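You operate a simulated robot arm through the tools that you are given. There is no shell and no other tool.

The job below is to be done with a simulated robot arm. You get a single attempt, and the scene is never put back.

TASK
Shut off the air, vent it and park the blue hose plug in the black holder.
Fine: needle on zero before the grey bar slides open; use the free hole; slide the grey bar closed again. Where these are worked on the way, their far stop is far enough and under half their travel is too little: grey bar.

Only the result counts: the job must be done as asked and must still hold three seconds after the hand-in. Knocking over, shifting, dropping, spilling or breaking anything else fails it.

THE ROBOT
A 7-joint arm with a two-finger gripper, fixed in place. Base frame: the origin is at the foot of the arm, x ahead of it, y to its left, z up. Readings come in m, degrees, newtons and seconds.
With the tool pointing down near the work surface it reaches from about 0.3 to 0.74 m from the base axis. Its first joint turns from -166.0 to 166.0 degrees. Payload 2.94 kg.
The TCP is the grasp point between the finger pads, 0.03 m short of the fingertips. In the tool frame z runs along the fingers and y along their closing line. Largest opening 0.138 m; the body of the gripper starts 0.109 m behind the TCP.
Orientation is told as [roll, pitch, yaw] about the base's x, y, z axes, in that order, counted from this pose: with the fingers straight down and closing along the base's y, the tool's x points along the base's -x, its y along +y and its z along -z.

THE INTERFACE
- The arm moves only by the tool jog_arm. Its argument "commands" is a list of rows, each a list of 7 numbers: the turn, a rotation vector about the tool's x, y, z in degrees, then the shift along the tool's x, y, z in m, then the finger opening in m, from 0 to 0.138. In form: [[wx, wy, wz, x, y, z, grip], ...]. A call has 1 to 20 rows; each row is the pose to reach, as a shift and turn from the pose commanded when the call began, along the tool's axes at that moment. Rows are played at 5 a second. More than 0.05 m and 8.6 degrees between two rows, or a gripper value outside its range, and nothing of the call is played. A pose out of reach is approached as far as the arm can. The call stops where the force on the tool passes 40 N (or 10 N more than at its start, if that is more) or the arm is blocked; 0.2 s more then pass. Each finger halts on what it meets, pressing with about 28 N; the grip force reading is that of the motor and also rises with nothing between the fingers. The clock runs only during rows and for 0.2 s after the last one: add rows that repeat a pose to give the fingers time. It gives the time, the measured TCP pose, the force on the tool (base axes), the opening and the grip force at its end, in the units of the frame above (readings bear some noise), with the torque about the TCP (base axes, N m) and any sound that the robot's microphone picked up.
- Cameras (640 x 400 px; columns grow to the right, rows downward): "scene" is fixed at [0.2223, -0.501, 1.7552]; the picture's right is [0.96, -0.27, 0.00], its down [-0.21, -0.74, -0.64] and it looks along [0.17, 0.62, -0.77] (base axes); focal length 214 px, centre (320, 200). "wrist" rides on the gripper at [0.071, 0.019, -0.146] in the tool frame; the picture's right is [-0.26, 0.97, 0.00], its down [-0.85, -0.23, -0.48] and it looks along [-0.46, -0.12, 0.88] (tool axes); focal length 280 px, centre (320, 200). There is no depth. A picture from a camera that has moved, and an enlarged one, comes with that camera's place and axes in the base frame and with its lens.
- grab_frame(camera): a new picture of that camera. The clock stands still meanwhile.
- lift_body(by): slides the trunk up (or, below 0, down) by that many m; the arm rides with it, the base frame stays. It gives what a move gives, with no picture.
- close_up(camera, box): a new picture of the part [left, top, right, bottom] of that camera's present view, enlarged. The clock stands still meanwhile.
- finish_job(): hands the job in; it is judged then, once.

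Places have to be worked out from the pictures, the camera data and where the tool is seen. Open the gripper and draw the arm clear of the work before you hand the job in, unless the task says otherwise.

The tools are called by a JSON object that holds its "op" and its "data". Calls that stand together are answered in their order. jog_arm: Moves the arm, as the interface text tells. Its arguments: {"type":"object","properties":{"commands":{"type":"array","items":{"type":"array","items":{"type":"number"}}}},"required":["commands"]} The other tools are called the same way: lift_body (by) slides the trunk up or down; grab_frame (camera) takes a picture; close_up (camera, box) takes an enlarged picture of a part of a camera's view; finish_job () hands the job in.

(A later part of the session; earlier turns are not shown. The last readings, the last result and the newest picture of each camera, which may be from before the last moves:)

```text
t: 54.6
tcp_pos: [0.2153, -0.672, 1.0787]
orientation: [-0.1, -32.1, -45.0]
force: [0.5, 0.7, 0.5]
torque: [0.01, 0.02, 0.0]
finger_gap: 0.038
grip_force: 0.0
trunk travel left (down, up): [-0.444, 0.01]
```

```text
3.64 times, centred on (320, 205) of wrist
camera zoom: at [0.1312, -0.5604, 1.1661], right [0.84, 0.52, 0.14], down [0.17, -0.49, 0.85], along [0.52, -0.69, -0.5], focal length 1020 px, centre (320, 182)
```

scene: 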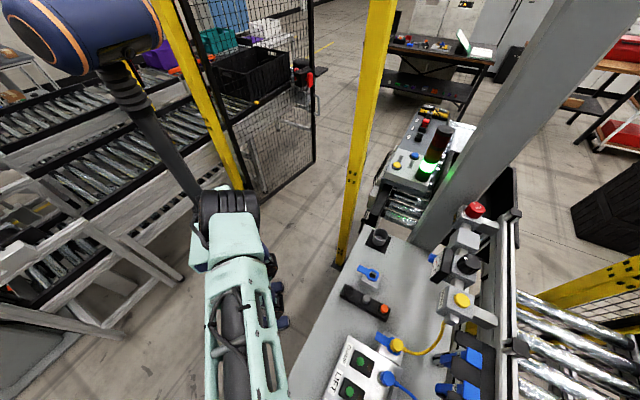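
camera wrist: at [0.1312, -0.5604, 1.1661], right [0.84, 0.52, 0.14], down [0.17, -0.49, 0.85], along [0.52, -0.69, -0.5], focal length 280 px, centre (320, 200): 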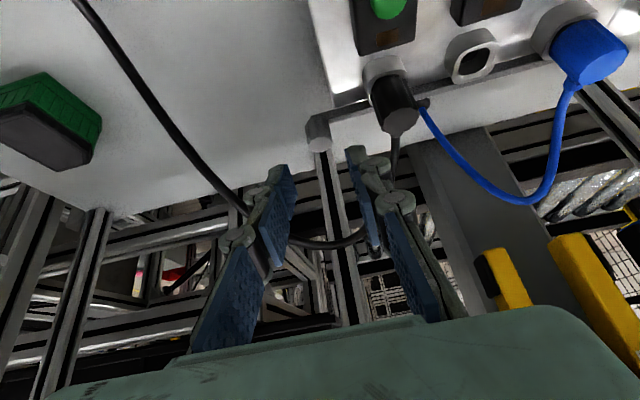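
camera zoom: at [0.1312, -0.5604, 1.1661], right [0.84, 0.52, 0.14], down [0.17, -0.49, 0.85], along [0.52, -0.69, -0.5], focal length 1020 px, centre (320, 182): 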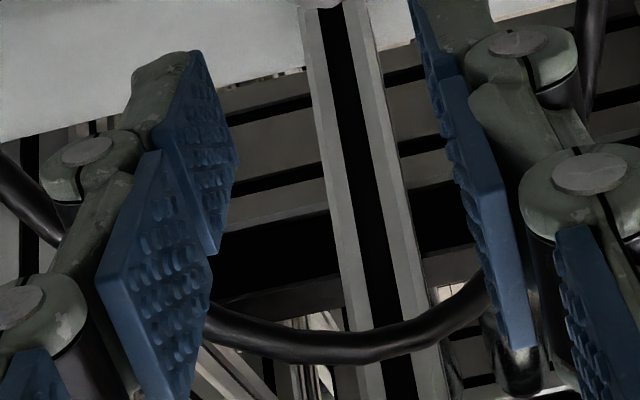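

The handle sits straight ahead of the fingers, and the black hose runs behind and to the left of them. I zoom in to measure the lateral alignment and the gap to the black plug.

{"op": "close_up", "data": {"camera": "wrist", "box": [270, 80, 430, 190]}}

```text
3.64 times, centred on (350, 135) of wrist
camera zoom: at [0.1312, -0.5604, 1.1661], right [0.84, 0.52, 0.14], down [0.17, -0.49, 0.85], along [0.52, -0.69, -0.5], focal length 1020 px, centre (211, 436)
```

zoom: 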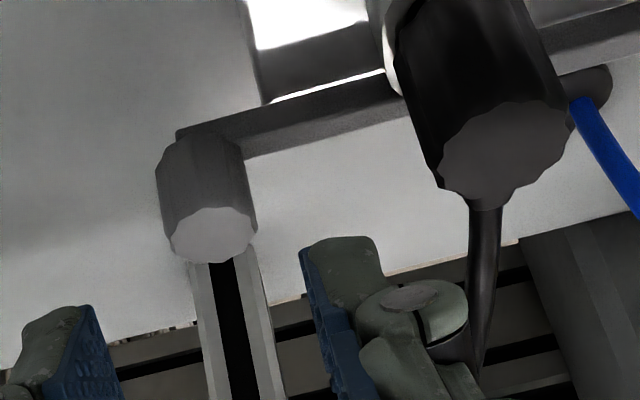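

Handle axis and finger centre agree within 1 mm along the bar, and the finger knuckle should clear the black plug by about 7 mm. I advance 10 cm straight along the fingers.

{"op": "jog_arm", "data": {"commands": [[0, 0, 0, 0, 0, 0.03, 0.038], [0, 0, 0, 0, 0, 0.055, 0.038], [0, 0, 0, 0, 0, 0.08, 0.038], [0, 0, 0, 0, 0, 0.102, 0.038], [0, 0, 0, 0, 0, 0.102, 0.038]]}}

{"op": "grab_frame", "data": {"camera": "wrist"}}

{"op": "close_up", "data": {"camera": "wrist", "box": [240, 90, 420, 220]}}

```text
t: 55.8
tcp_pos: [0.2541, -0.7104, 0.9915]
orientation: [0.0, -32.1, -45.2]
force: [-1.1, -0.1, -0.1]
torque: [0.0, 0.01, -0.01]
finger_gap: 0.0377
grip_force: 0.0
trunk travel left (down, up): [-0.444, 0.01]
```

```text
taken
camera wrist: at [0.17, -0.5983, 1.0789], right [0.84, 0.52, 0.14], down [0.17, -0.49, 0.85], along [0.52, -0.69, -0.5], focal length 280 px, centre (320, 200)
```

wrist: 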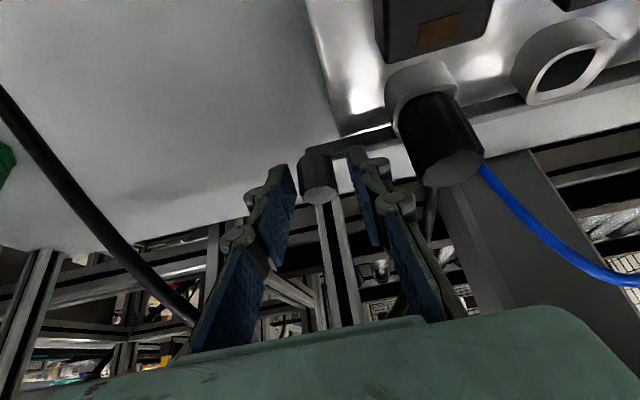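

```text
3.08 times, centred on (330, 155) of wrist
camera zoom: at [0.17, -0.5983, 1.0789], right [0.84, 0.52, 0.14], down [0.17, -0.49, 0.85], along [0.52, -0.69, -0.5], focal length 863 px, centre (289, 338)
```

zoom: 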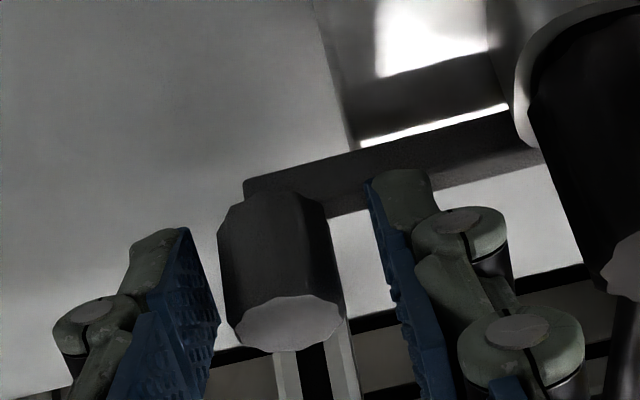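

The handle stands between the pads with no contact. I close on it.

{"op": "jog_arm", "data": {"commands": [[0, 0, 0, 0, 0, 0, 0.028], [0, 0, 0, 0, 0, 0, 0.012], [0, 0, 0, 0, 0, 0, 0.01], [0, 0, 0, 0, 0, 0, 0.01]]}}

{"op": "close_up", "data": {"camera": "wrist", "box": [240, 90, 420, 220]}}

{"op": "close_up", "data": {"camera": "scene", "box": [426, 246, 450, 278]}}

```text
t: 56.8
tcp_pos: [0.2526, -0.711, 0.9909]
orientation: [-0.1, -32.0, -45.1]
force: [-4.0, -5.6, -0.8]
torque: [-0.19, 0.12, -0.12]
finger_gap: 0.023
grip_force: 44.5
trunk travel left (down, up): [-0.444, 0.01]
```

```text
3.08 times, centred on (330, 155) of wrist
camera zoom: at [0.1686, -0.5993, 1.079], right [0.84, 0.52, 0.14], down [0.17, -0.49, 0.85], along [0.51, -0.7, -0.5], focal length 863 px, centre (289, 338)
```

zoom: 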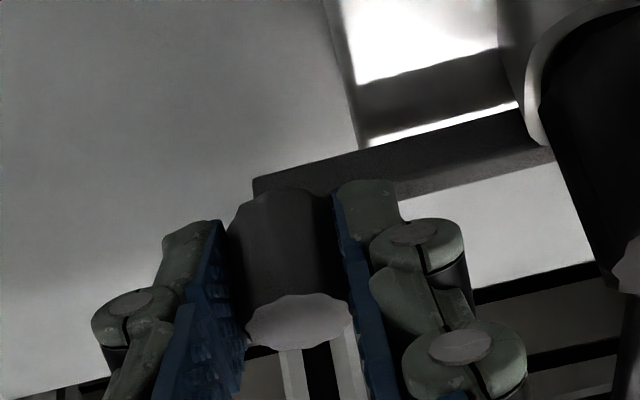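

```text
12.50 times, centred on (438, 262) of scene
camera zoom: at [0.2223, -0.501, 1.7552], right [0.96, -0.27, 0.0], down [-0.21, -0.74, -0.64], along [0.17, 0.62, -0.77], focal length 2681 px, centre (-1155, -575)
```

zoom: 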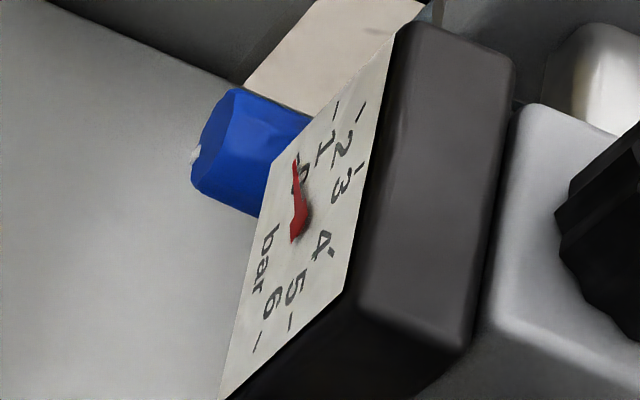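

Gripped at 23 mm, and the needle lies exactly on the 0 tick. I pull the bar gently along -y of the tool (outward, toward OPEN) in small steps.

{"op": "jog_arm", "data": {"commands": [[0, 0, 0, 0, -0.004, 0, 0.01], [0, 0, 0, 0, -0.008, 0, 0.01], [0, 0, 0, 0, -0.012, 0, 0.01], [0, 0, 0, 0, -0.012, 0, 0.01]]}}

{"op": "close_up", "data": {"camera": "wrist", "box": [240, 90, 420, 220]}}

```text
t: 57.8
tcp_pos: [0.2438, -0.7191, 0.9916]
orientation: [-0.2, -32.1, -44.9]
force: [1.1, 1.0, 3.6]
torque: [0.28, 0.26, 0.13]
finger_gap: 0.0233
grip_force: 44.9
trunk travel left (down, up): [-0.444, 0.01]
```

```text
3.08 times, centred on (330, 155) of wrist
camera zoom: at [0.1608, -0.6069, 1.0789], right [0.84, 0.52, 0.14], down [0.17, -0.49, 0.85], along [0.52, -0.69, -0.5], focal length 863 px, centre (289, 338)
```

zoom: 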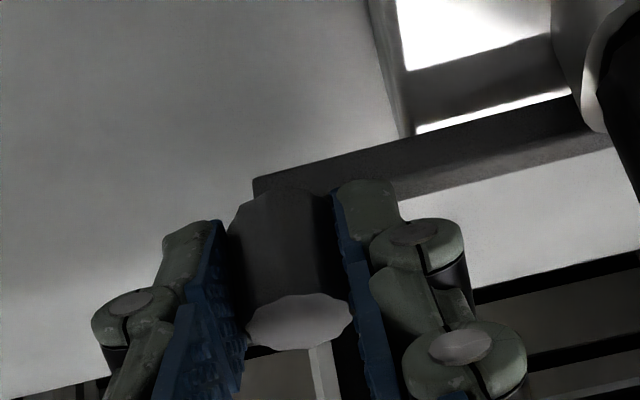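

The bar slides out freely: about 12 mm with under 2 N. I continue until it meets its far stop.

{"op": "jog_arm", "data": {"commands": [[0, 0, 0, 0, -0.005, 0, 0.01], [0, 0, 0, 0, -0.01, 0, 0.01], [0, 0, 0, 0, -0.015, 0, 0.01], [0, 0, 0, 0, -0.02, 0, 0.01], [0, 0, 0, 0, -0.02, 0, 0.01]]}}

{"op": "grab_frame", "data": {"camera": "wrist"}}

```text
t: 59.0
tcp_pos: [0.2384, -0.7248, 0.9914]
orientation: [0.6, -31.8, -44.8]
force: [19.5, 30.4, 1.4]
torque: [0.12, -1.0, 0.32]
finger_gap: 0.0233
grip_force: 45.1
trunk travel left (down, up): [-0.444, 0.01]
```

```text
taken
camera wrist: at [0.1536, -0.6147, 1.0796], right [0.83, 0.53, 0.15], down [0.17, -0.5, 0.85], along [0.52, -0.68, -0.51], focal length 280 px, centre (320, 200)
```

wrist: 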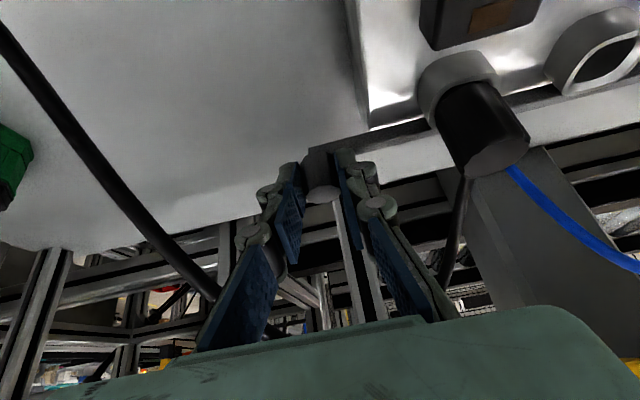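

The handle has moved 20 mm and now meets about 36 N, so this is the far stop. I relax the over-travel, open the fingers and back straight out to look at the bar.

{"op": "jog_arm", "data": {"commands": [[0, 0, 0, 0, 0.006, 0, 0.01], [0, 0, 0, 0, 0.0105, 0, 0.01], [0, 0, 0, 0, 0.0105, 0, 0.01]]}}

{"op": "jog_arm", "data": {"commands": [[0, 0, 0, 0, 0, 0, 0.03], [0, 0, 0, 0, 0, 0, 0.038], [0, 0, 0, 0, 0, 0, 0.038], [0, 0, 0, 0, 0, -0.03, 0.038], [0, 0, 0, 0, 0, -0.06, 0.038], [0, 0, 0, 0, 0, -0.1, 0.038], [0, 0, 0, 0, 0, -0.1, 0.038]]}}

{"op": "grab_frame", "data": {"camera": "wrist"}}

```text
t: 59.8
tcp_pos: [0.2396, -0.724, 0.9924]
orientation: [0.0, -32.0, -45.0]
force: [10.0, 12.4, -0.7]
torque: [0.67, 0.18, 0.25]
finger_gap: 0.0233
grip_force: 44.8
trunk travel left (down, up): [-0.444, 0.01]
```

```text
t: 61.4
tcp_pos: [0.2027, -0.6865, 1.0743]
orientation: [0.0, -32.1, -45.1]
force: [1.1, 0.2, -0.6]
torque: [0.03, -0.03, 0.01]
finger_gap: 0.0381
grip_force: 0.0
trunk travel left (down, up): [-0.444, 0.01]
```

```text
taken
camera wrist: at [0.1181, -0.5753, 1.1628], right [0.84, 0.52, 0.14], down [0.17, -0.49, 0.85], along [0.52, -0.69, -0.5], focal length 280 px, centre (320, 200)
```

wrist: 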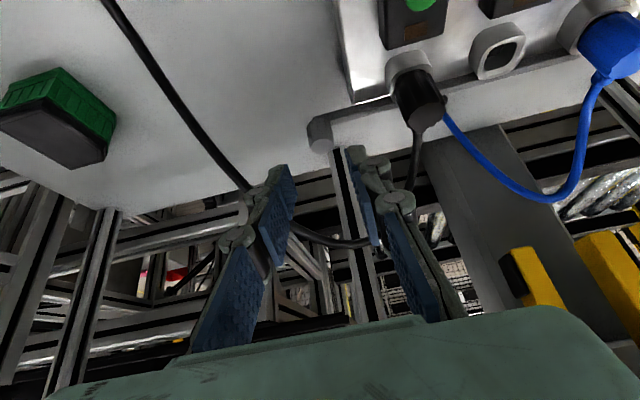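

The bar is out and the fingers are free. I rise and swing over to a viewpoint above the blue plug with the tool vertical.

{"op": "jog_arm", "data": {"commands": [[0, 0, 0, -0.0069, 0, -0.0488, 0.06], [0, 5.33, 0, -0.011, 0.0353, -0.0582, 0.07], [0, 10.67, 0, -0.0151, 0.0707, -0.0675, 0.07], [0, 16, 0, -0.0193, 0.106, -0.0769, 0.07], [0, 21.33, 0, -0.0234, 0.1413, -0.0862, 0.07], [0, 26.67, 0, -0.0275, 0.1767, -0.0956, 0.07], [0, 32, 0, -0.0316, 0.212, -0.1049, 0.07], [0, 32, 0, -0.0316, 0.212, -0.1049, 0.07]]}}

{"op": "grab_frame", "data": {"camera": "wrist"}}

{"op": "grab_frame", "data": {"camera": "scene"}}

```text
t: 63.2
tcp_pos: [0.3318, -0.5194, 1.1839]
orientation: [-0.1, 0.0, -45.0]
force: [0.4, -0.1, 0.3]
torque: [0.03, 0.03, 0.01]
finger_gap: 0.0703
grip_force: 0.0
trunk travel left (down, up): [-0.444, 0.01]
```

```text
taken
camera wrist: at [0.2951, -0.4548, 1.331], right [0.87, 0.5, 0.0], down [0.44, -0.76, 0.48], along [0.23, -0.41, -0.88], focal length 280 px, centre (320, 200)
```

wrist: 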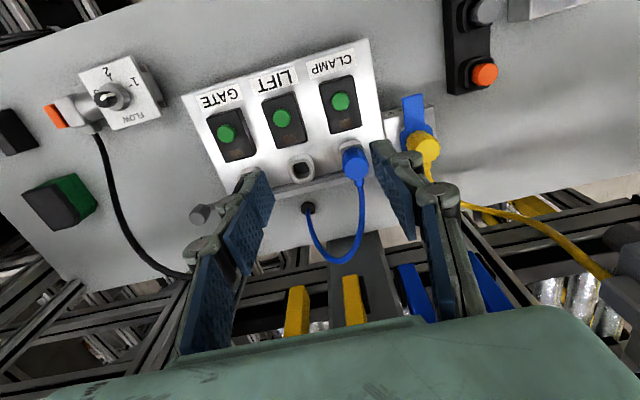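

```text
taken
```

scene: 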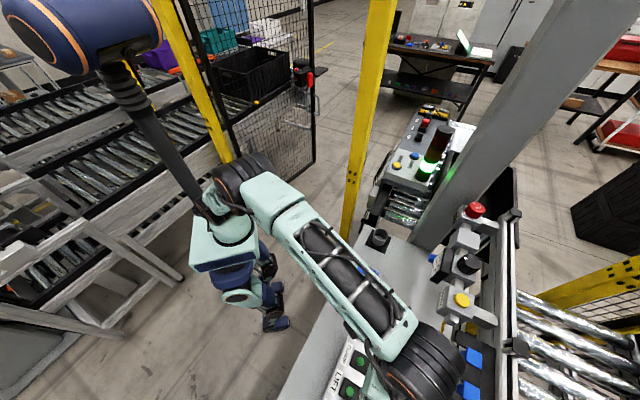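

I zoom in on the blue plug, bar end and hose from here to refine the grasp.

{"op": "close_up", "data": {"camera": "wrist", "box": [280, 120, 400, 220]}}

{"op": "close_up", "data": {"camera": "wrist", "box": [180, 130, 400, 270]}}

{"op": "close_up", "data": {"camera": "wrist", "box": [430, 0, 510, 100]}}

```text
4.00 times, centred on (340, 170) of wrist
camera zoom: at [0.2951, -0.4548, 1.331], right [0.87, 0.5, 0.0], down [0.44, -0.76, 0.48], along [0.23, -0.41, -0.88], focal length 1122 px, centre (240, 320)
```

zoom: 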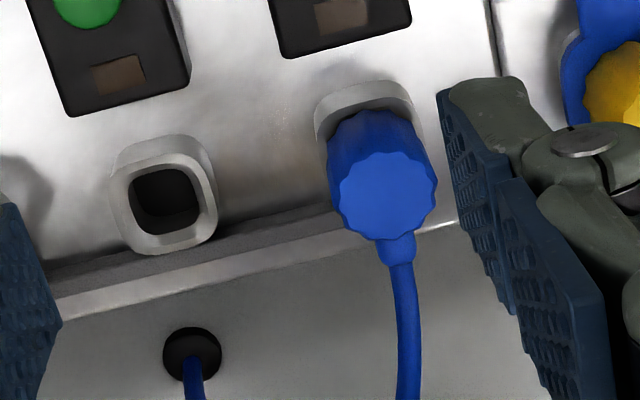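

```text
2.86 times, centred on (290, 200) of wrist
camera zoom: at [0.2951, -0.4548, 1.331], right [0.87, 0.5, 0.0], down [0.44, -0.76, 0.48], along [0.23, -0.41, -0.88], focal length 801 px, centre (406, 200)
```

zoom: 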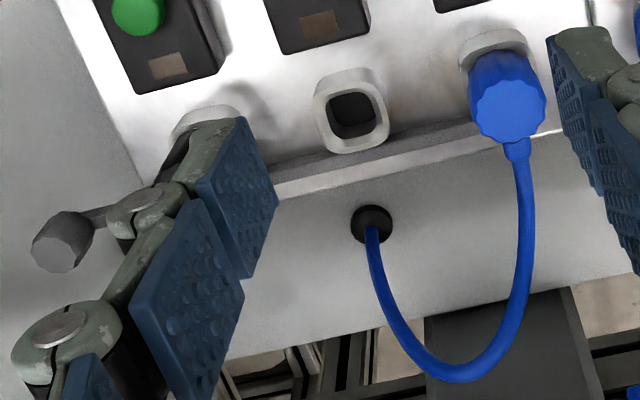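

```text
4.00 times, centred on (470, 50) of wrist
camera zoom: at [0.2951, -0.4548, 1.331], right [0.87, 0.5, 0.0], down [0.44, -0.76, 0.48], along [0.23, -0.41, -0.88], focal length 1122 px, centre (-280, 800)
```

zoom: 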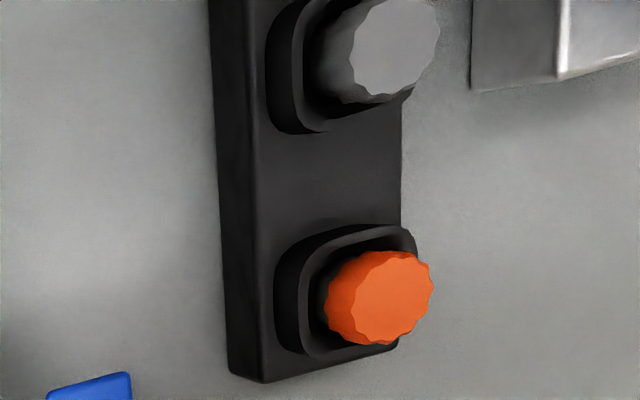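

The bar handle is clearly displaced outward. The blue plug head is at (0.400,-0.548), top z 1.0045, about 31 mm across, with the socket rim at z≈0.96. I move above it with the fingers open along the bench direction.

{"op": "jog_arm", "data": {"commands": [[0, 0, 0, -0.0227, 0.0094, 0.02, 0.06], [0, 0, 0, -0.0455, 0.0189, 0.05, 0.052], [0, 0, 0, -0.0682, 0.0283, 0.08, 0.052], [0, 0, 0, -0.0682, 0.0283, 0.08, 0.052]]}}

{"op": "grab_frame", "data": {"camera": "wrist"}}

{"op": "close_up", "data": {"camera": "wrist", "box": [240, 100, 400, 220]}}

```text
t: 64.2
tcp_pos: [0.3981, -0.5468, 1.1026]
orientation: [0.0, -0.1, -45.1]
force: [-0.3, 0.5, -0.3]
torque: [-0.01, 0.0, -0.01]
finger_gap: 0.0519
grip_force: 0.0
trunk travel left (down, up): [-0.444, 0.01]
```

```text
taken
camera wrist: at [0.3618, -0.4831, 1.2508], right [0.87, 0.5, 0.0], down [0.44, -0.76, 0.48], along [0.24, -0.41, -0.88], focal length 280 px, centre (320, 200)
```

wrist: 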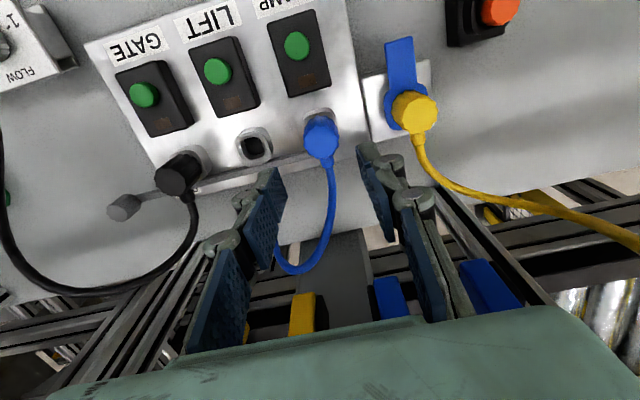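

```text
3.33 times, centred on (320, 160) of wrist
camera zoom: at [0.3618, -0.4831, 1.2508], right [0.87, 0.5, 0.0], down [0.44, -0.76, 0.48], along [0.24, -0.41, -0.88], focal length 935 px, centre (320, 333)
```

zoom: 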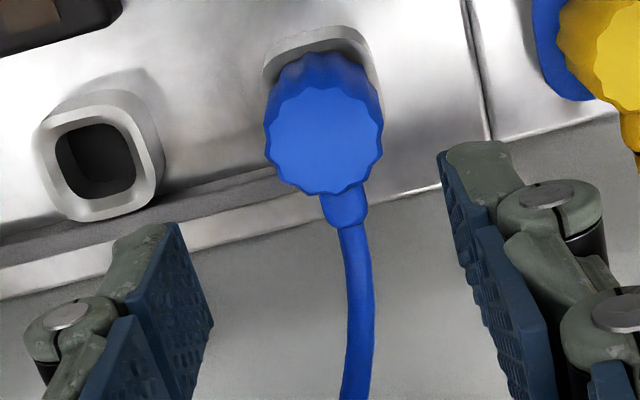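

The plug is centred under the fingers within 1 mm. I descend so the fingertips stop just above the socket rim.

{"op": "jog_arm", "data": {"commands": [[0, 0, 0, 0, 0.0005, 0.035, 0.052], [0, 0, 0, 0, 0.0005, 0.07, 0.052], [0, 0, 0, 0, 0.0005, 0.09, 0.052], [0, 0, 0, 0, 0.0005, 0.1045, 0.052], [0, 0, 0, 0, 0.0005, 0.1045, 0.052]]}}

{"op": "grab_frame", "data": {"camera": "wrist"}}

```text
t: 65.4
tcp_pos: [0.4005, -0.5462, 0.9987]
orientation: [0.0, 0.1, -45.1]
force: [0.6, -0.5, -0.4]
torque: [0.05, 0.01, 0.0]
finger_gap: 0.0521
grip_force: 0.1
trunk travel left (down, up): [-0.444, 0.01]
```

```text
taken
camera wrist: at [0.3637, -0.4818, 1.1458], right [0.87, 0.5, 0.0], down [0.44, -0.76, 0.48], along [0.24, -0.41, -0.88], focal length 280 px, centre (320, 200)
```

wrist: 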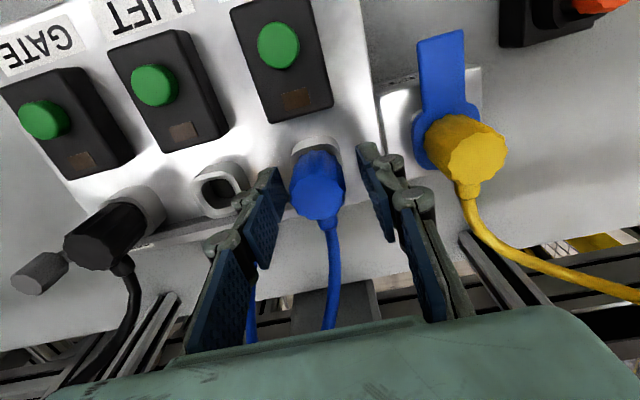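

The plug head is between the pads. I close firmly on it.

{"op": "jog_arm", "data": {"commands": [[0, 0, 0, 0, 0, 0, 0.04], [0, 0, 0, 0, 0, 0, 0.025], [0, 0, 0, 0, 0, 0, 0.015], [0, 0, 0, 0, 0, 0, 0.015]]}}

{"op": "close_up", "data": {"camera": "wrist", "box": [240, 120, 420, 240]}}

```text
t: 66.4
tcp_pos: [0.3999, -0.5475, 0.9989]
orientation: [0.0, 0.0, -45.1]
force: [-0.1, 0.6, 0.7]
torque: [0.03, -0.01, -0.02]
finger_gap: 0.0304
grip_force: 28.4
trunk travel left (down, up): [-0.444, 0.01]
```

```text
3.33 times, centred on (330, 180) of wrist
camera zoom: at [0.3636, -0.4819, 1.1461], right [0.87, 0.5, 0.0], down [0.44, -0.76, 0.48], along [0.24, -0.41, -0.88], focal length 935 px, centre (287, 267)
```

zoom: 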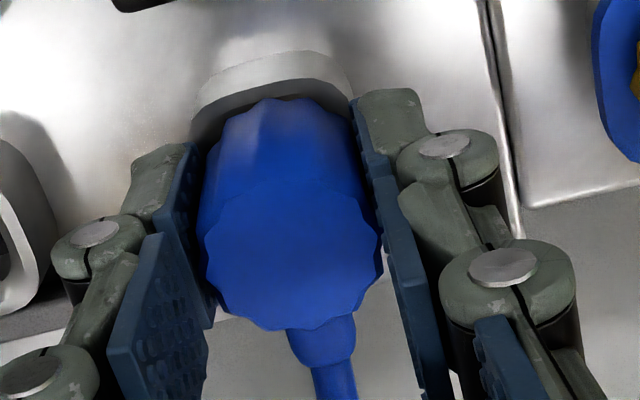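

Gripped at 30 mm with a balanced load. I lift gently in small steps to see whether the plug comes free.

{"op": "jog_arm", "data": {"commands": [[0, 0, 0, 0, 0, -0.004, 0.015], [0, 0, 0, 0, 0, -0.008, 0.015], [0, 0, 0, 0, 0, -0.014, 0.015], [0, 0, 0, 0, 0, -0.02, 0.015], [0, 0, 0, 0, 0, -0.02, 0.015]]}}

{"op": "close_up", "data": {"camera": "wrist", "box": [240, 100, 420, 240]}}

```text
t: 67.6
tcp_pos: [0.3997, -0.5467, 1.018]
orientation: [-0.1, 0.0, -45.1]
force: [-0.2, 1.2, -1.2]
torque: [0.02, 0.01, -0.03]
finger_gap: 0.0302
grip_force: 28.1
trunk travel left (down, up): [-0.444, 0.01]
```

```text
2.86 times, centred on (330, 170) of wrist
camera zoom: at [0.3631, -0.4815, 1.1649], right [0.87, 0.5, 0.0], down [0.44, -0.76, 0.48], along [0.24, -0.41, -0.88], focal length 801 px, centre (291, 286)
```

zoom: 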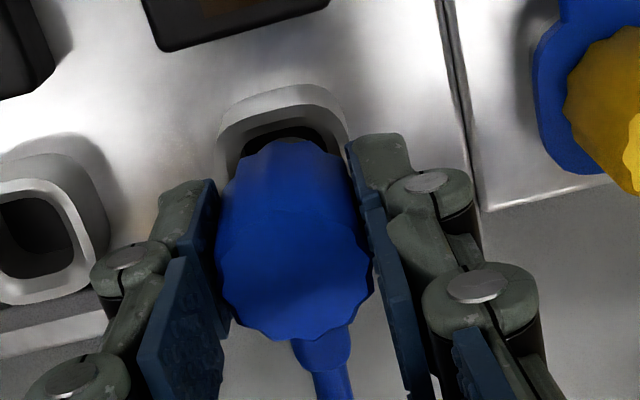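

The plug is coming out with almost no force. I lift it well clear of the socket.

{"op": "jog_arm", "data": {"commands": [[0, 0, 0, 0, 0, -0.015, 0.015], [0, 0, 0, 0, 0, -0.035, 0.015], [0, 0, 0, 0, 0, -0.06, 0.015], [0, 0, 0, 0, 0, -0.085, 0.015], [0, 0, 0, 0, 0, -0.11, 0.015], [0, 0, 0, 0, 0, -0.11, 0.015]]}}

{"op": "grab_frame", "data": {"camera": "wrist"}}

{"op": "grab_frame", "data": {"camera": "scene"}}

```text
t: 69.0
tcp_pos: [0.3993, -0.5486, 1.1284]
orientation: [0.0, 0.0, -45.1]
force: [-0.4, 0.4, -0.5]
torque: [0.02, 0.01, -0.04]
finger_gap: 0.0305
grip_force: 27.8
trunk travel left (down, up): [-0.444, 0.01]
```

```text
taken
camera wrist: at [0.3622, -0.4829, 1.2748], right [0.87, 0.5, 0.0], down [0.44, -0.76, 0.48], along [0.24, -0.41, -0.88], focal length 280 px, centre (320, 200)
```

wrist: 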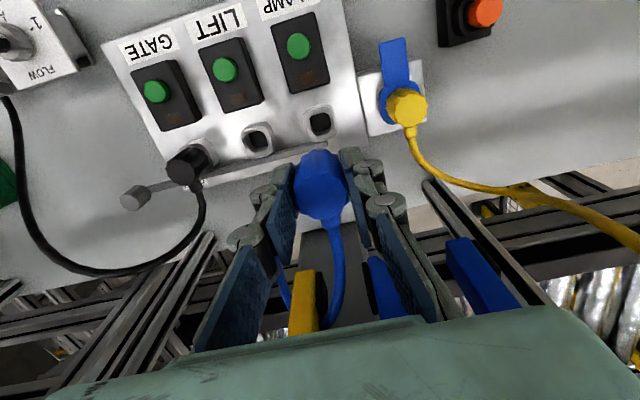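

```text
taken
```

scene: 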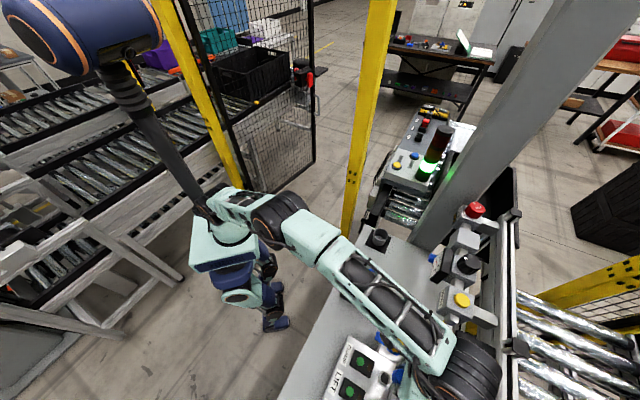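

The plug is out and the hose follows freely. I carry it inward and along the bench toward the black holder at this height, stopping short to look at the free hole.

{"op": "jog_arm", "data": {"commands": [[0, 0, 0, 0.025, 0.02, -0.005, 0.015], [0, 0, 0, 0.05, 0.05, -0.01, 0.015], [0, 0, 0, 0.07, 0.083, -0.01, 0.015], [0, 0, 0, 0.088, 0.115, -0.01, 0.015], [0, 0, 0, 0.104, 0.146, -0.01, 0.015], [0, 0, 0, 0.12, 0.176, -0.01, 0.015], [0, 0, 0, 0.12, 0.176, -0.01, 0.015]]}}

{"op": "grab_frame", "data": {"camera": "wrist"}}

{"op": "grab_frame", "data": {"camera": "scene"}}

```text
t: 70.6
tcp_pos: [0.4392, -0.337, 1.1371]
orientation: [-0.2, -0.1, -45.0]
force: [0.5, -0.5, -0.3]
torque: [-0.02, 0.04, -0.01]
finger_gap: 0.0309
grip_force: 28.0
trunk travel left (down, up): [-0.444, 0.01]
```

```text
taken
camera wrist: at [0.4021, -0.2715, 1.2831], right [0.87, 0.5, 0.0], down [0.44, -0.76, 0.48], along [0.24, -0.41, -0.88], focal length 280 px, centre (320, 200)
```

wrist: 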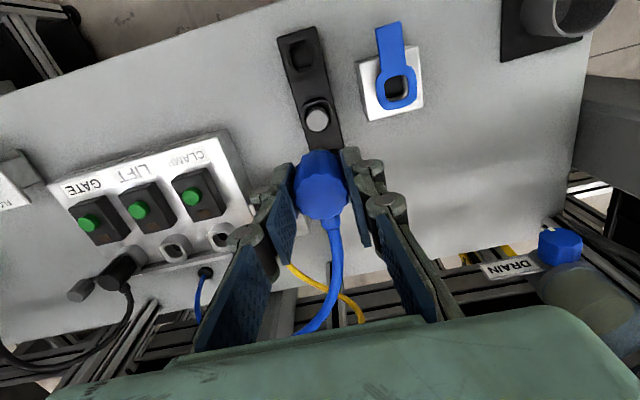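

```text
taken
```

scene: 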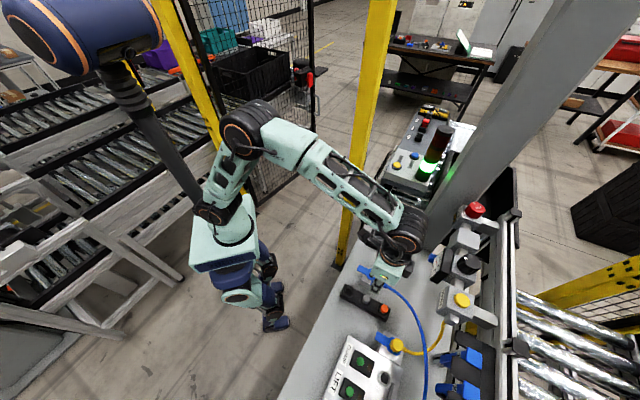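

The plug hangs clear and the free hole is visible at the top of the image. I zoom in on the strip to locate and orient the hole.

{"op": "close_up", "data": {"camera": "wrist", "box": [250, 10, 370, 110]}}

{"op": "close_up", "data": {"camera": "wrist", "box": [275, 140, 365, 250]}}

{"op": "close_up", "data": {"camera": "scene", "box": [330, 240, 420, 325]}}

```text
4.00 times, centred on (310, 60) of wrist
camera zoom: at [0.4021, -0.2715, 1.2831], right [0.87, 0.5, 0.0], down [0.44, -0.76, 0.48], along [0.24, -0.41, -0.88], focal length 1122 px, centre (360, 760)
```

zoom: 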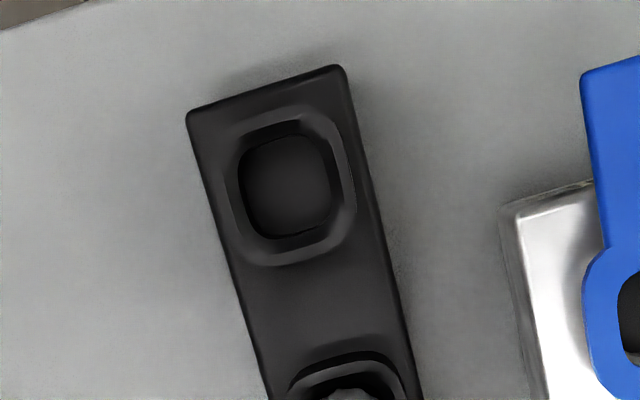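

```text
3.64 times, centred on (320, 195) of wrist
camera zoom: at [0.4021, -0.2715, 1.2831], right [0.87, 0.5, 0.0], down [0.44, -0.76, 0.48], along [0.24, -0.41, -0.88], focal length 1020 px, centre (320, 218)
```

zoom: 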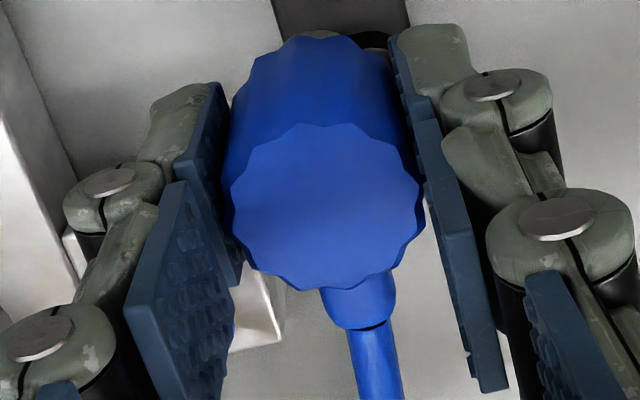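

```text
4.71 times, centred on (375, 282) of scene
camera zoom: at [0.2223, -0.501, 1.7552], right [0.96, -0.27, 0.0], down [-0.21, -0.74, -0.64], along [0.17, 0.62, -0.77], focal length 1009 px, centre (61, -188)
```

zoom: 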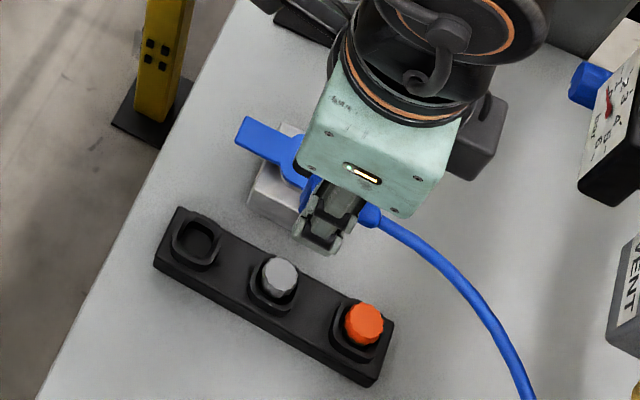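

Hole estimate is (0.390,-0.289), aligned with the bench axes like the socket was, so I keep the same yaw. I move directly above it at height and compare in the wrist image.

{"op": "jog_arm", "data": {"commands": [[0, 0, 0, 0.035, -0.0005, 0, 0.015], [0, 0, 0, 0.0687, -0.0009, 0, 0.015], [0, 0, 0, 0.0687, -0.0009, 0, 0.015]]}}

{"op": "close_up", "data": {"camera": "wrist", "box": [260, 60, 400, 180]}}

{"op": "grab_frame", "data": {"camera": "wrist"}}

{"op": "close_up", "data": {"camera": "scene", "box": [330, 230, 420, 325]}}

```text
t: 71.4
tcp_pos: [0.3904, -0.2921, 1.1381]
orientation: [-0.1, -0.1, -45.1]
force: [-0.6, -5.2, -2.8]
torque: [-0.09, 0.05, -0.01]
finger_gap: 0.0307
grip_force: 27.8
trunk travel left (down, up): [-0.444, 0.01]
```

```text
3.33 times, centred on (330, 120) of wrist
camera zoom: at [0.3534, -0.2276, 1.2852], right [0.87, 0.5, 0.0], down [0.44, -0.76, 0.48], along [0.23, -0.41, -0.88], focal length 935 px, centre (287, 467)
```

zoom: 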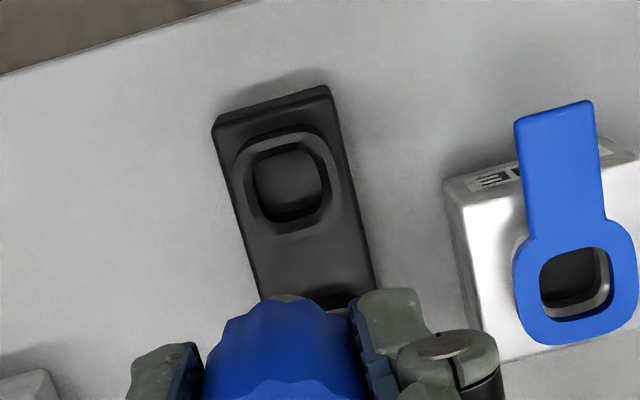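

```text
taken
camera wrist: at [0.3534, -0.2276, 1.2852], right [0.87, 0.5, 0.0], down [0.44, -0.76, 0.48], along [0.23, -0.41, -0.88], focal length 280 px, centre (320, 200)
```

wrist: 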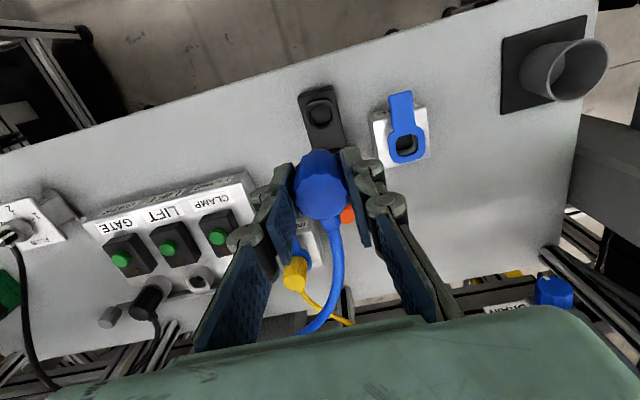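

```text
4.21 times, centred on (375, 278) of scene
camera zoom: at [0.2223, -0.501, 1.7552], right [0.96, -0.27, 0.0], down [-0.21, -0.74, -0.64], along [0.17, 0.62, -0.77], focal length 903 px, centre (88, -126)
```

zoom: 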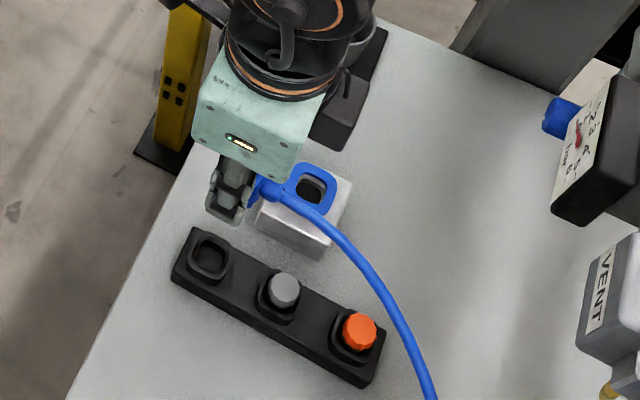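

The hole projects where I expect, within about 1–2 mm. A hose pull of roughly 5 N shows and should ease lower down. I look at the plug's underside from the scene camera before lowering.

{"op": "close_up", "data": {"camera": "scene", "box": [360, 255, 400, 295]}}

{"op": "close_up", "data": {"camera": "wrist", "box": [280, 80, 360, 140]}}

```text
10.00 times, centred on (380, 275) of scene
camera zoom: at [0.2223, -0.501, 1.7552], right [0.96, -0.27, 0.0], down [-0.21, -0.74, -0.64], along [0.17, 0.62, -0.77], focal length 2145 px, centre (-280, -550)
```

zoom: 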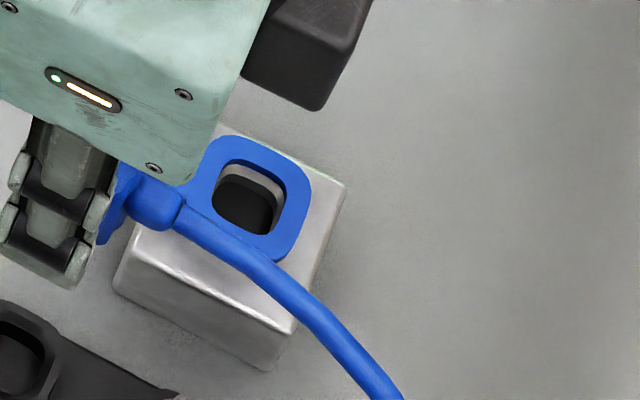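

```text
6.67 times, centred on (320, 110) of wrist
camera zoom: at [0.3534, -0.2276, 1.2852], right [0.87, 0.5, 0.0], down [0.44, -0.76, 0.48], along [0.23, -0.41, -0.88], focal length 1869 px, centre (320, 800)
```

zoom: 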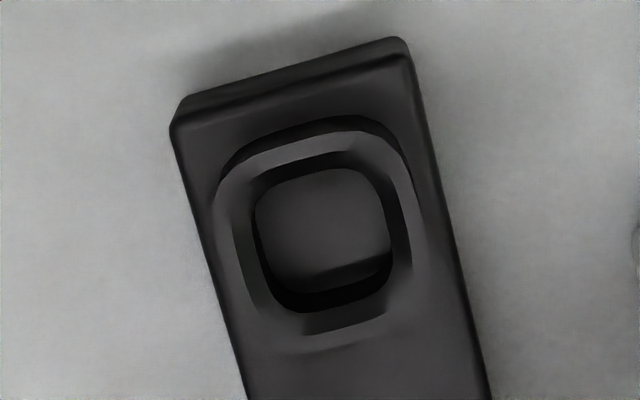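

The free hole has a chamfered mouth and lies on the tool axis within about 1 mm. I lower partway and check again before inserting.

{"op": "jog_arm", "data": {"commands": [[0, 0, 0, 0, 0, 0.03, 0.015], [0, 0, 0, 0, 0, 0.06, 0.015], [0, 0, 0, 0, 0, 0.09, 0.015], [0, 0, 0, 0, 0, 0.108, 0.015], [0, 0, 0, 0, 0, 0.108, 0.015]]}}

{"op": "close_up", "data": {"camera": "wrist", "box": [260, 60, 400, 180]}}

{"op": "close_up", "data": {"camera": "scene", "box": [340, 250, 420, 320]}}

```text
t: 72.6
tcp_pos: [0.3905, -0.2909, 1.0309]
orientation: [0.0, 0.0, -45.1]
force: [0.1, 0.3, -0.2]
torque: [-0.01, 0.03, -0.03]
finger_gap: 0.0308
grip_force: 28.4
trunk travel left (down, up): [-0.444, 0.01]
```

```text
3.33 times, centred on (330, 120) of wrist
camera zoom: at [0.3539, -0.2261, 1.1766], right [0.87, 0.5, 0.0], down [0.44, -0.76, 0.48], along [0.24, -0.41, -0.88], focal length 935 px, centre (287, 467)
```

zoom: 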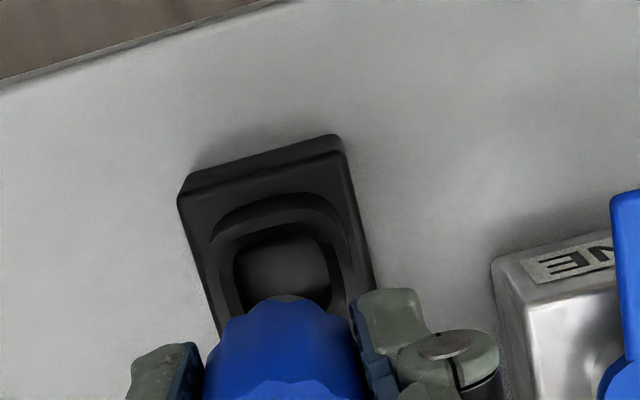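

```text
5.71 times, centred on (380, 285) of scene
camera zoom: at [0.2223, -0.501, 1.7552], right [0.96, -0.27, 0.0], down [-0.21, -0.74, -0.64], along [0.17, 0.62, -0.77], focal length 1226 px, centre (-23, -286)
```

zoom: 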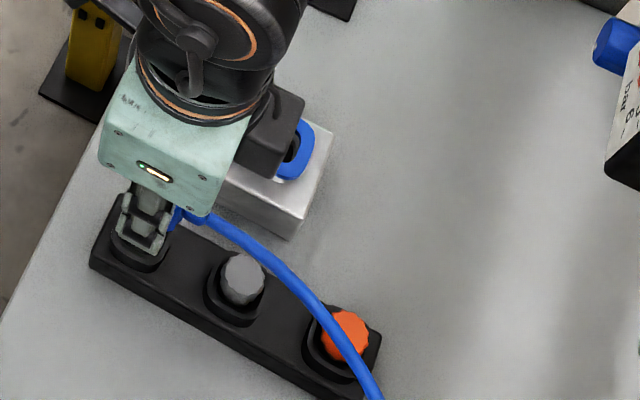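

The hose pull has gone (under 1 N). I zoom in to compare the hole mouth and the plug once more.

{"op": "close_up", "data": {"camera": "wrist", "box": [280, 105, 360, 165]}}

{"op": "close_up", "data": {"camera": "scene", "box": [350, 270, 380, 300]}}

```text
6.67 times, centred on (320, 135) of wrist
camera zoom: at [0.3539, -0.2261, 1.1766], right [0.87, 0.5, 0.0], down [0.44, -0.76, 0.48], along [0.24, -0.41, -0.88], focal length 1869 px, centre (320, 633)
```

zoom: 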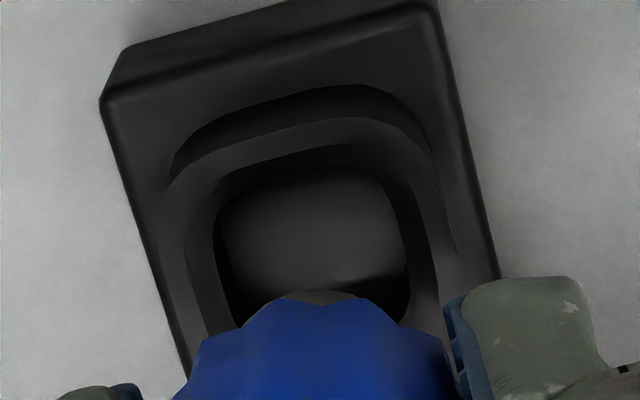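

```text
13.33 times, centred on (365, 285) of scene
camera zoom: at [0.2223, -0.501, 1.7552], right [0.96, -0.27, 0.0], down [-0.21, -0.74, -0.64], along [0.17, 0.62, -0.77], focal length 2860 px, centre (-280, -933)
```

zoom: 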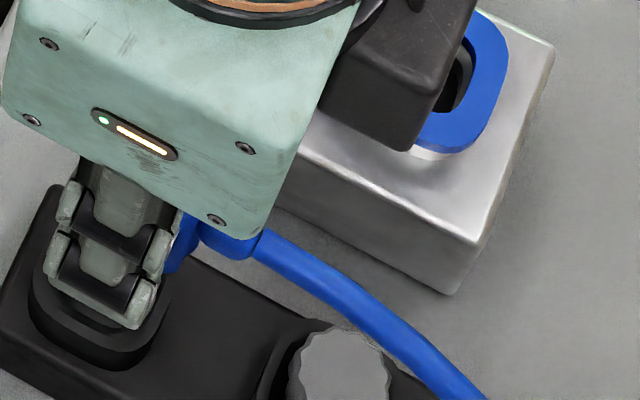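

The three views agree: hole rim at z≈0.944, centred under the plug within about 1–2 mm, and the mouth is chamfered. I lower in small steps and watch the force.

{"op": "jog_arm", "data": {"commands": [[0, 0, 0, 0, 0, 0.008, 0.015], [0, 0, 0, 0, 0, 0.016, 0.015], [0, 0, 0, 0, 0, 0.022, 0.015], [0, 0, 0, 0, 0, 0.028, 0.015], [0, 0, 0, 0, 0, 0.028, 0.015]]}}

{"op": "close_up", "data": {"camera": "wrist", "box": [270, 100, 390, 190]}}

{"op": "close_up", "data": {"camera": "scene", "box": [350, 265, 390, 305]}}

```text
t: 73.8
tcp_pos: [0.3895, -0.2895, 1.0024]
orientation: [0.0, 0.0, -45.1]
force: [0.5, -0.3, -1.5]
torque: [-0.01, -0.02, 0.02]
finger_gap: 0.0307
grip_force: 28.5
trunk travel left (down, up): [-0.444, 0.01]
```

```text
4.44 times, centred on (330, 145) of wrist
camera zoom: at [0.3531, -0.2244, 1.1487], right [0.87, 0.5, 0.0], down [0.44, -0.76, 0.48], along [0.24, -0.41, -0.88], focal length 1246 px, centre (276, 444)
```

zoom: 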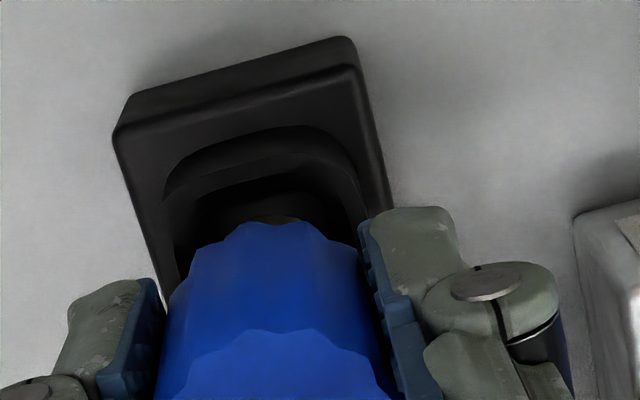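

```text
10.00 times, centred on (370, 285) of scene
camera zoom: at [0.2223, -0.501, 1.7552], right [0.96, -0.27, 0.0], down [-0.21, -0.74, -0.64], along [0.17, 0.62, -0.77], focal length 2145 px, centre (-180, -650)
```

zoom: 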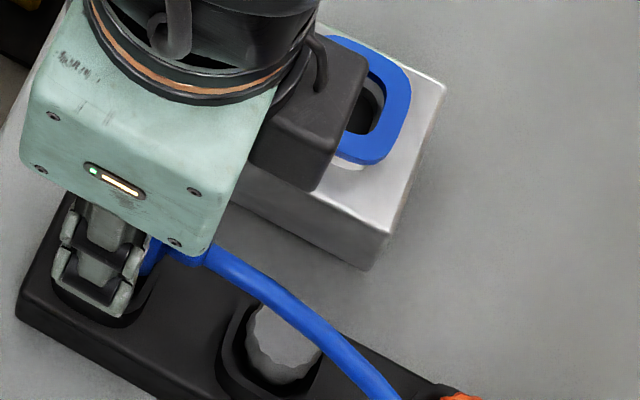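

Still no contact, and the plug looks centred over the mouth. I keep lowering in fine steps.

{"op": "jog_arm", "data": {"commands": [[0, 0, 0, 0, 0, 0.004, 0.015], [0, 0, 0, 0, 0, 0.008, 0.015], [0, 0, 0, 0, 0, 0.012, 0.015], [0, 0, 0, 0, 0, 0.012, 0.015]]}}

{"op": "close_up", "data": {"camera": "wrist", "box": [270, 100, 390, 190]}}

```text
t: 74.8
tcp_pos: [0.3909, -0.2893, 0.9911]
orientation: [0.1, 0.0, -45.0]
force: [0.0, -0.1, 0.0]
torque: [-0.01, -0.04, 0.02]
finger_gap: 0.0306
grip_force: 28.4
trunk travel left (down, up): [-0.444, 0.01]
```

```text
4.44 times, centred on (330, 145) of wrist
camera zoom: at [0.3536, -0.2245, 1.1373], right [0.87, 0.5, 0.0], down [0.44, -0.76, 0.48], along [0.24, -0.41, -0.88], focal length 1246 px, centre (276, 444)
```

zoom: 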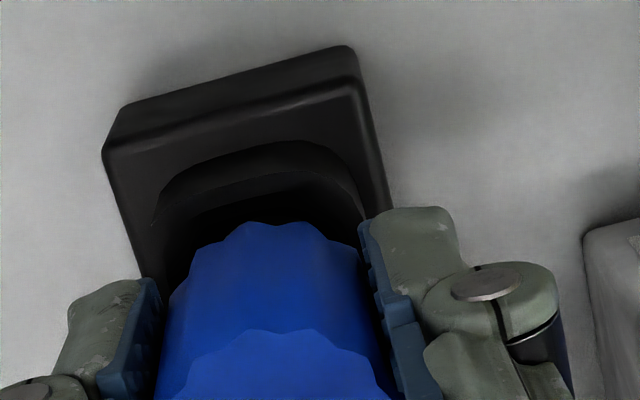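

Tail seems to be entering the mouth with no contact force yet. I continue down in 3–4 mm steps.

{"op": "jog_arm", "data": {"commands": [[0, 0, 0, 0, 0, 0.003, 0.015], [0, 0, 0, 0, 0, 0.006, 0.015], [0, 0, 0, 0, 0, 0.009, 0.015], [0, 0, 0, 0, 0, 0.009, 0.015]]}}

{"op": "close_up", "data": {"camera": "wrist", "box": [270, 100, 390, 190]}}

{"op": "close_up", "data": {"camera": "scene", "box": [350, 265, 390, 305]}}

```text
t: 75.8
tcp_pos: [0.3906, -0.2891, 0.9833]
orientation: [0.0, -0.4, -45.1]
force: [-0.7, -0.9, 24.6]
torque: [-0.03, 0.03, 0.02]
finger_gap: 0.0307
grip_force: 28.0
trunk travel left (down, up): [-0.444, 0.01]
```

```text
4.44 times, centred on (330, 145) of wrist
camera zoom: at [0.3533, -0.2236, 1.1289], right [0.87, 0.5, 0.0], down [0.43, -0.76, 0.48], along [0.24, -0.42, -0.88], focal length 1246 px, centre (276, 444)
```

zoom: 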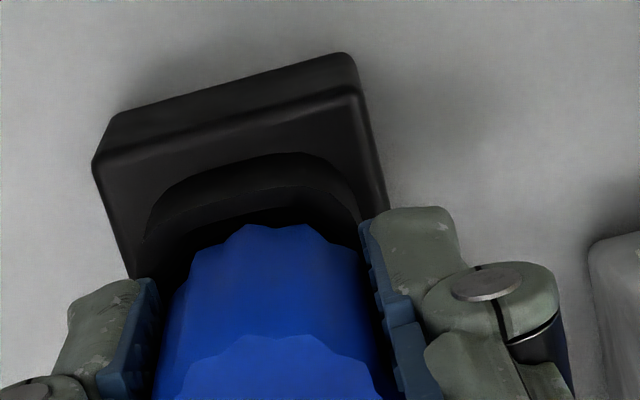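

```text
10.00 times, centred on (370, 285) of scene
camera zoom: at [0.2223, -0.501, 1.7552], right [0.96, -0.27, 0.0], down [-0.21, -0.74, -0.64], along [0.17, 0.62, -0.77], focal length 2145 px, centre (-180, -650)
```

zoom: 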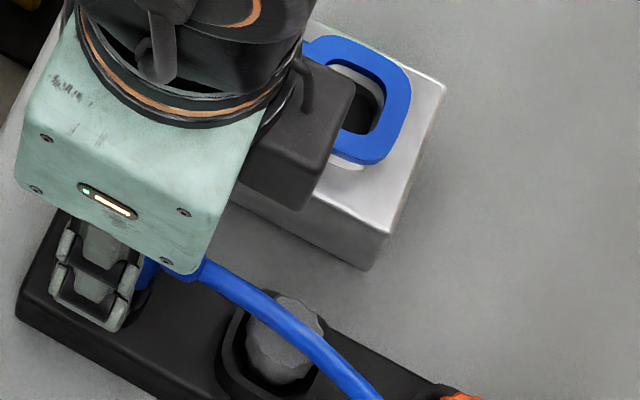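

Firm vertical stop at TCP z 0.983, exactly where I'd expect full seating (head resting on the rim). Before releasing, I ease the load and nudge sideways a little to confirm the tail is captured.

{"op": "jog_arm", "data": {"commands": [[0, 0, 0, 0, 0, -0.0025, 0.015], [0, 0, 0, 0, 0.003, -0.0025, 0.015], [0, 0, 0, 0, 0.005, -0.0025, 0.015], [0, 0, 0, 0, 0.005, -0.0025, 0.015]]}}

{"op": "jog_arm", "data": {"commands": [[0, 0, 0, 0, -0.003, 0, 0.015], [0, 0, 0, 0, -0.005, 0, 0.015], [0, 0, 0, 0.003, -0.005, 0, 0.015], [0, 0, 0, 0.005, -0.005, 0, 0.015], [0, 0, 0, 0.005, -0.005, 0, 0.015]]}}

```text
t: 76.8
tcp_pos: [0.3899, -0.2875, 0.9826]
orientation: [-0.2, 0.1, -45.3]
force: [-12.2, -12.8, 5.8]
torque: [-0.58, 0.42, 0.02]
finger_gap: 0.0305
grip_force: 28.5
trunk travel left (down, up): [-0.444, 0.01]
```

```text
t: 78.0
tcp_pos: [0.3882, -0.2853, 0.9822]
orientation: [0.1, -0.2, -45.0]
force: [4.8, -9.2, -4.4]
torque: [-0.36, -0.28, 0.01]
finger_gap: 0.0306
grip_force: 27.5
trunk travel left (down, up): [-0.444, 0.01]
```

Sideways motion is resisted (18 N along the bench), so the tail is captured in the hole. I return to centre, check the load, and release.

{"op": "jog_arm", "data": {"commands": [[0, 0, 0, -0.003, 0, 0, 0.015], [0, 0, 0, -0.005, 0, 0, 0.015], [0, 0, 0, -0.005, 0, 0, 0.015]]}}

```text
t: 78.8
tcp_pos: [0.3904, -0.2887, 0.9829]
orientation: [0.1, 0.0, -45.0]
force: [-0.5, -0.2, -0.5]
torque: [-0.01, 0.0, -0.01]
finger_gap: 0.0306
grip_force: 27.8
trunk travel left (down, up): [-0.444, 0.01]
```

Loads are zero. I press down lightly once more to be sure it's home, then open the fingers a little.

{"op": "jog_arm", "data": {"commands": [[0, 0, 0, 0, 0, 0.002, 0.015], [0, 0, 0, 0, 0, 0.004, 0.015], [0, 0, 0, 0, 0, 0.004, 0.015]]}}

{"op": "jog_arm", "data": {"commands": [[0, 0, 0, 0, 0, -0.003, 0.015], [0, 0, 0, 0, 0, -0.003, 0.03], [0, 0, 0, 0, 0, -0.003, 0.042], [0, 0, 0, 0, 0, -0.003, 0.05], [0, 0, 0, 0, 0, -0.003, 0.05]]}}

{"op": "grab_frame", "data": {"camera": "wrist"}}

```text
t: 79.6
tcp_pos: [0.3893, -0.2887, 0.9827]
orientation: [0.0, -0.4, -45.1]
force: [0.7, 0.6, 24.1]
torque: [0.05, -0.09, 0.0]
finger_gap: 0.0308
grip_force: 27.9
trunk travel left (down, up): [-0.444, 0.01]
```

```text
t: 80.8
tcp_pos: [0.3892, -0.2878, 0.9806]
orientation: [0.1, 0.0, -45.1]
force: [0.0, 0.2, 0.1]
torque: [-0.03, -0.04, -0.03]
finger_gap: 0.0499
grip_force: 0.1
trunk travel left (down, up): [-0.444, 0.01]
```

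```text
taken
camera wrist: at [0.3528, -0.224, 1.1283], right [0.87, 0.5, 0.0], down [0.44, -0.76, 0.48], along [0.24, -0.41, -0.88], focal length 280 px, centre (320, 200)
```

wrist: 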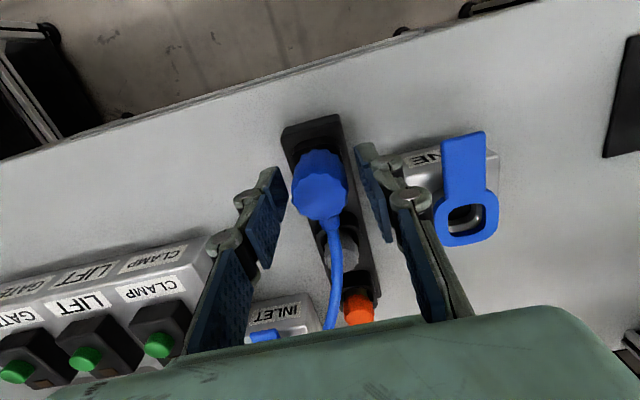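

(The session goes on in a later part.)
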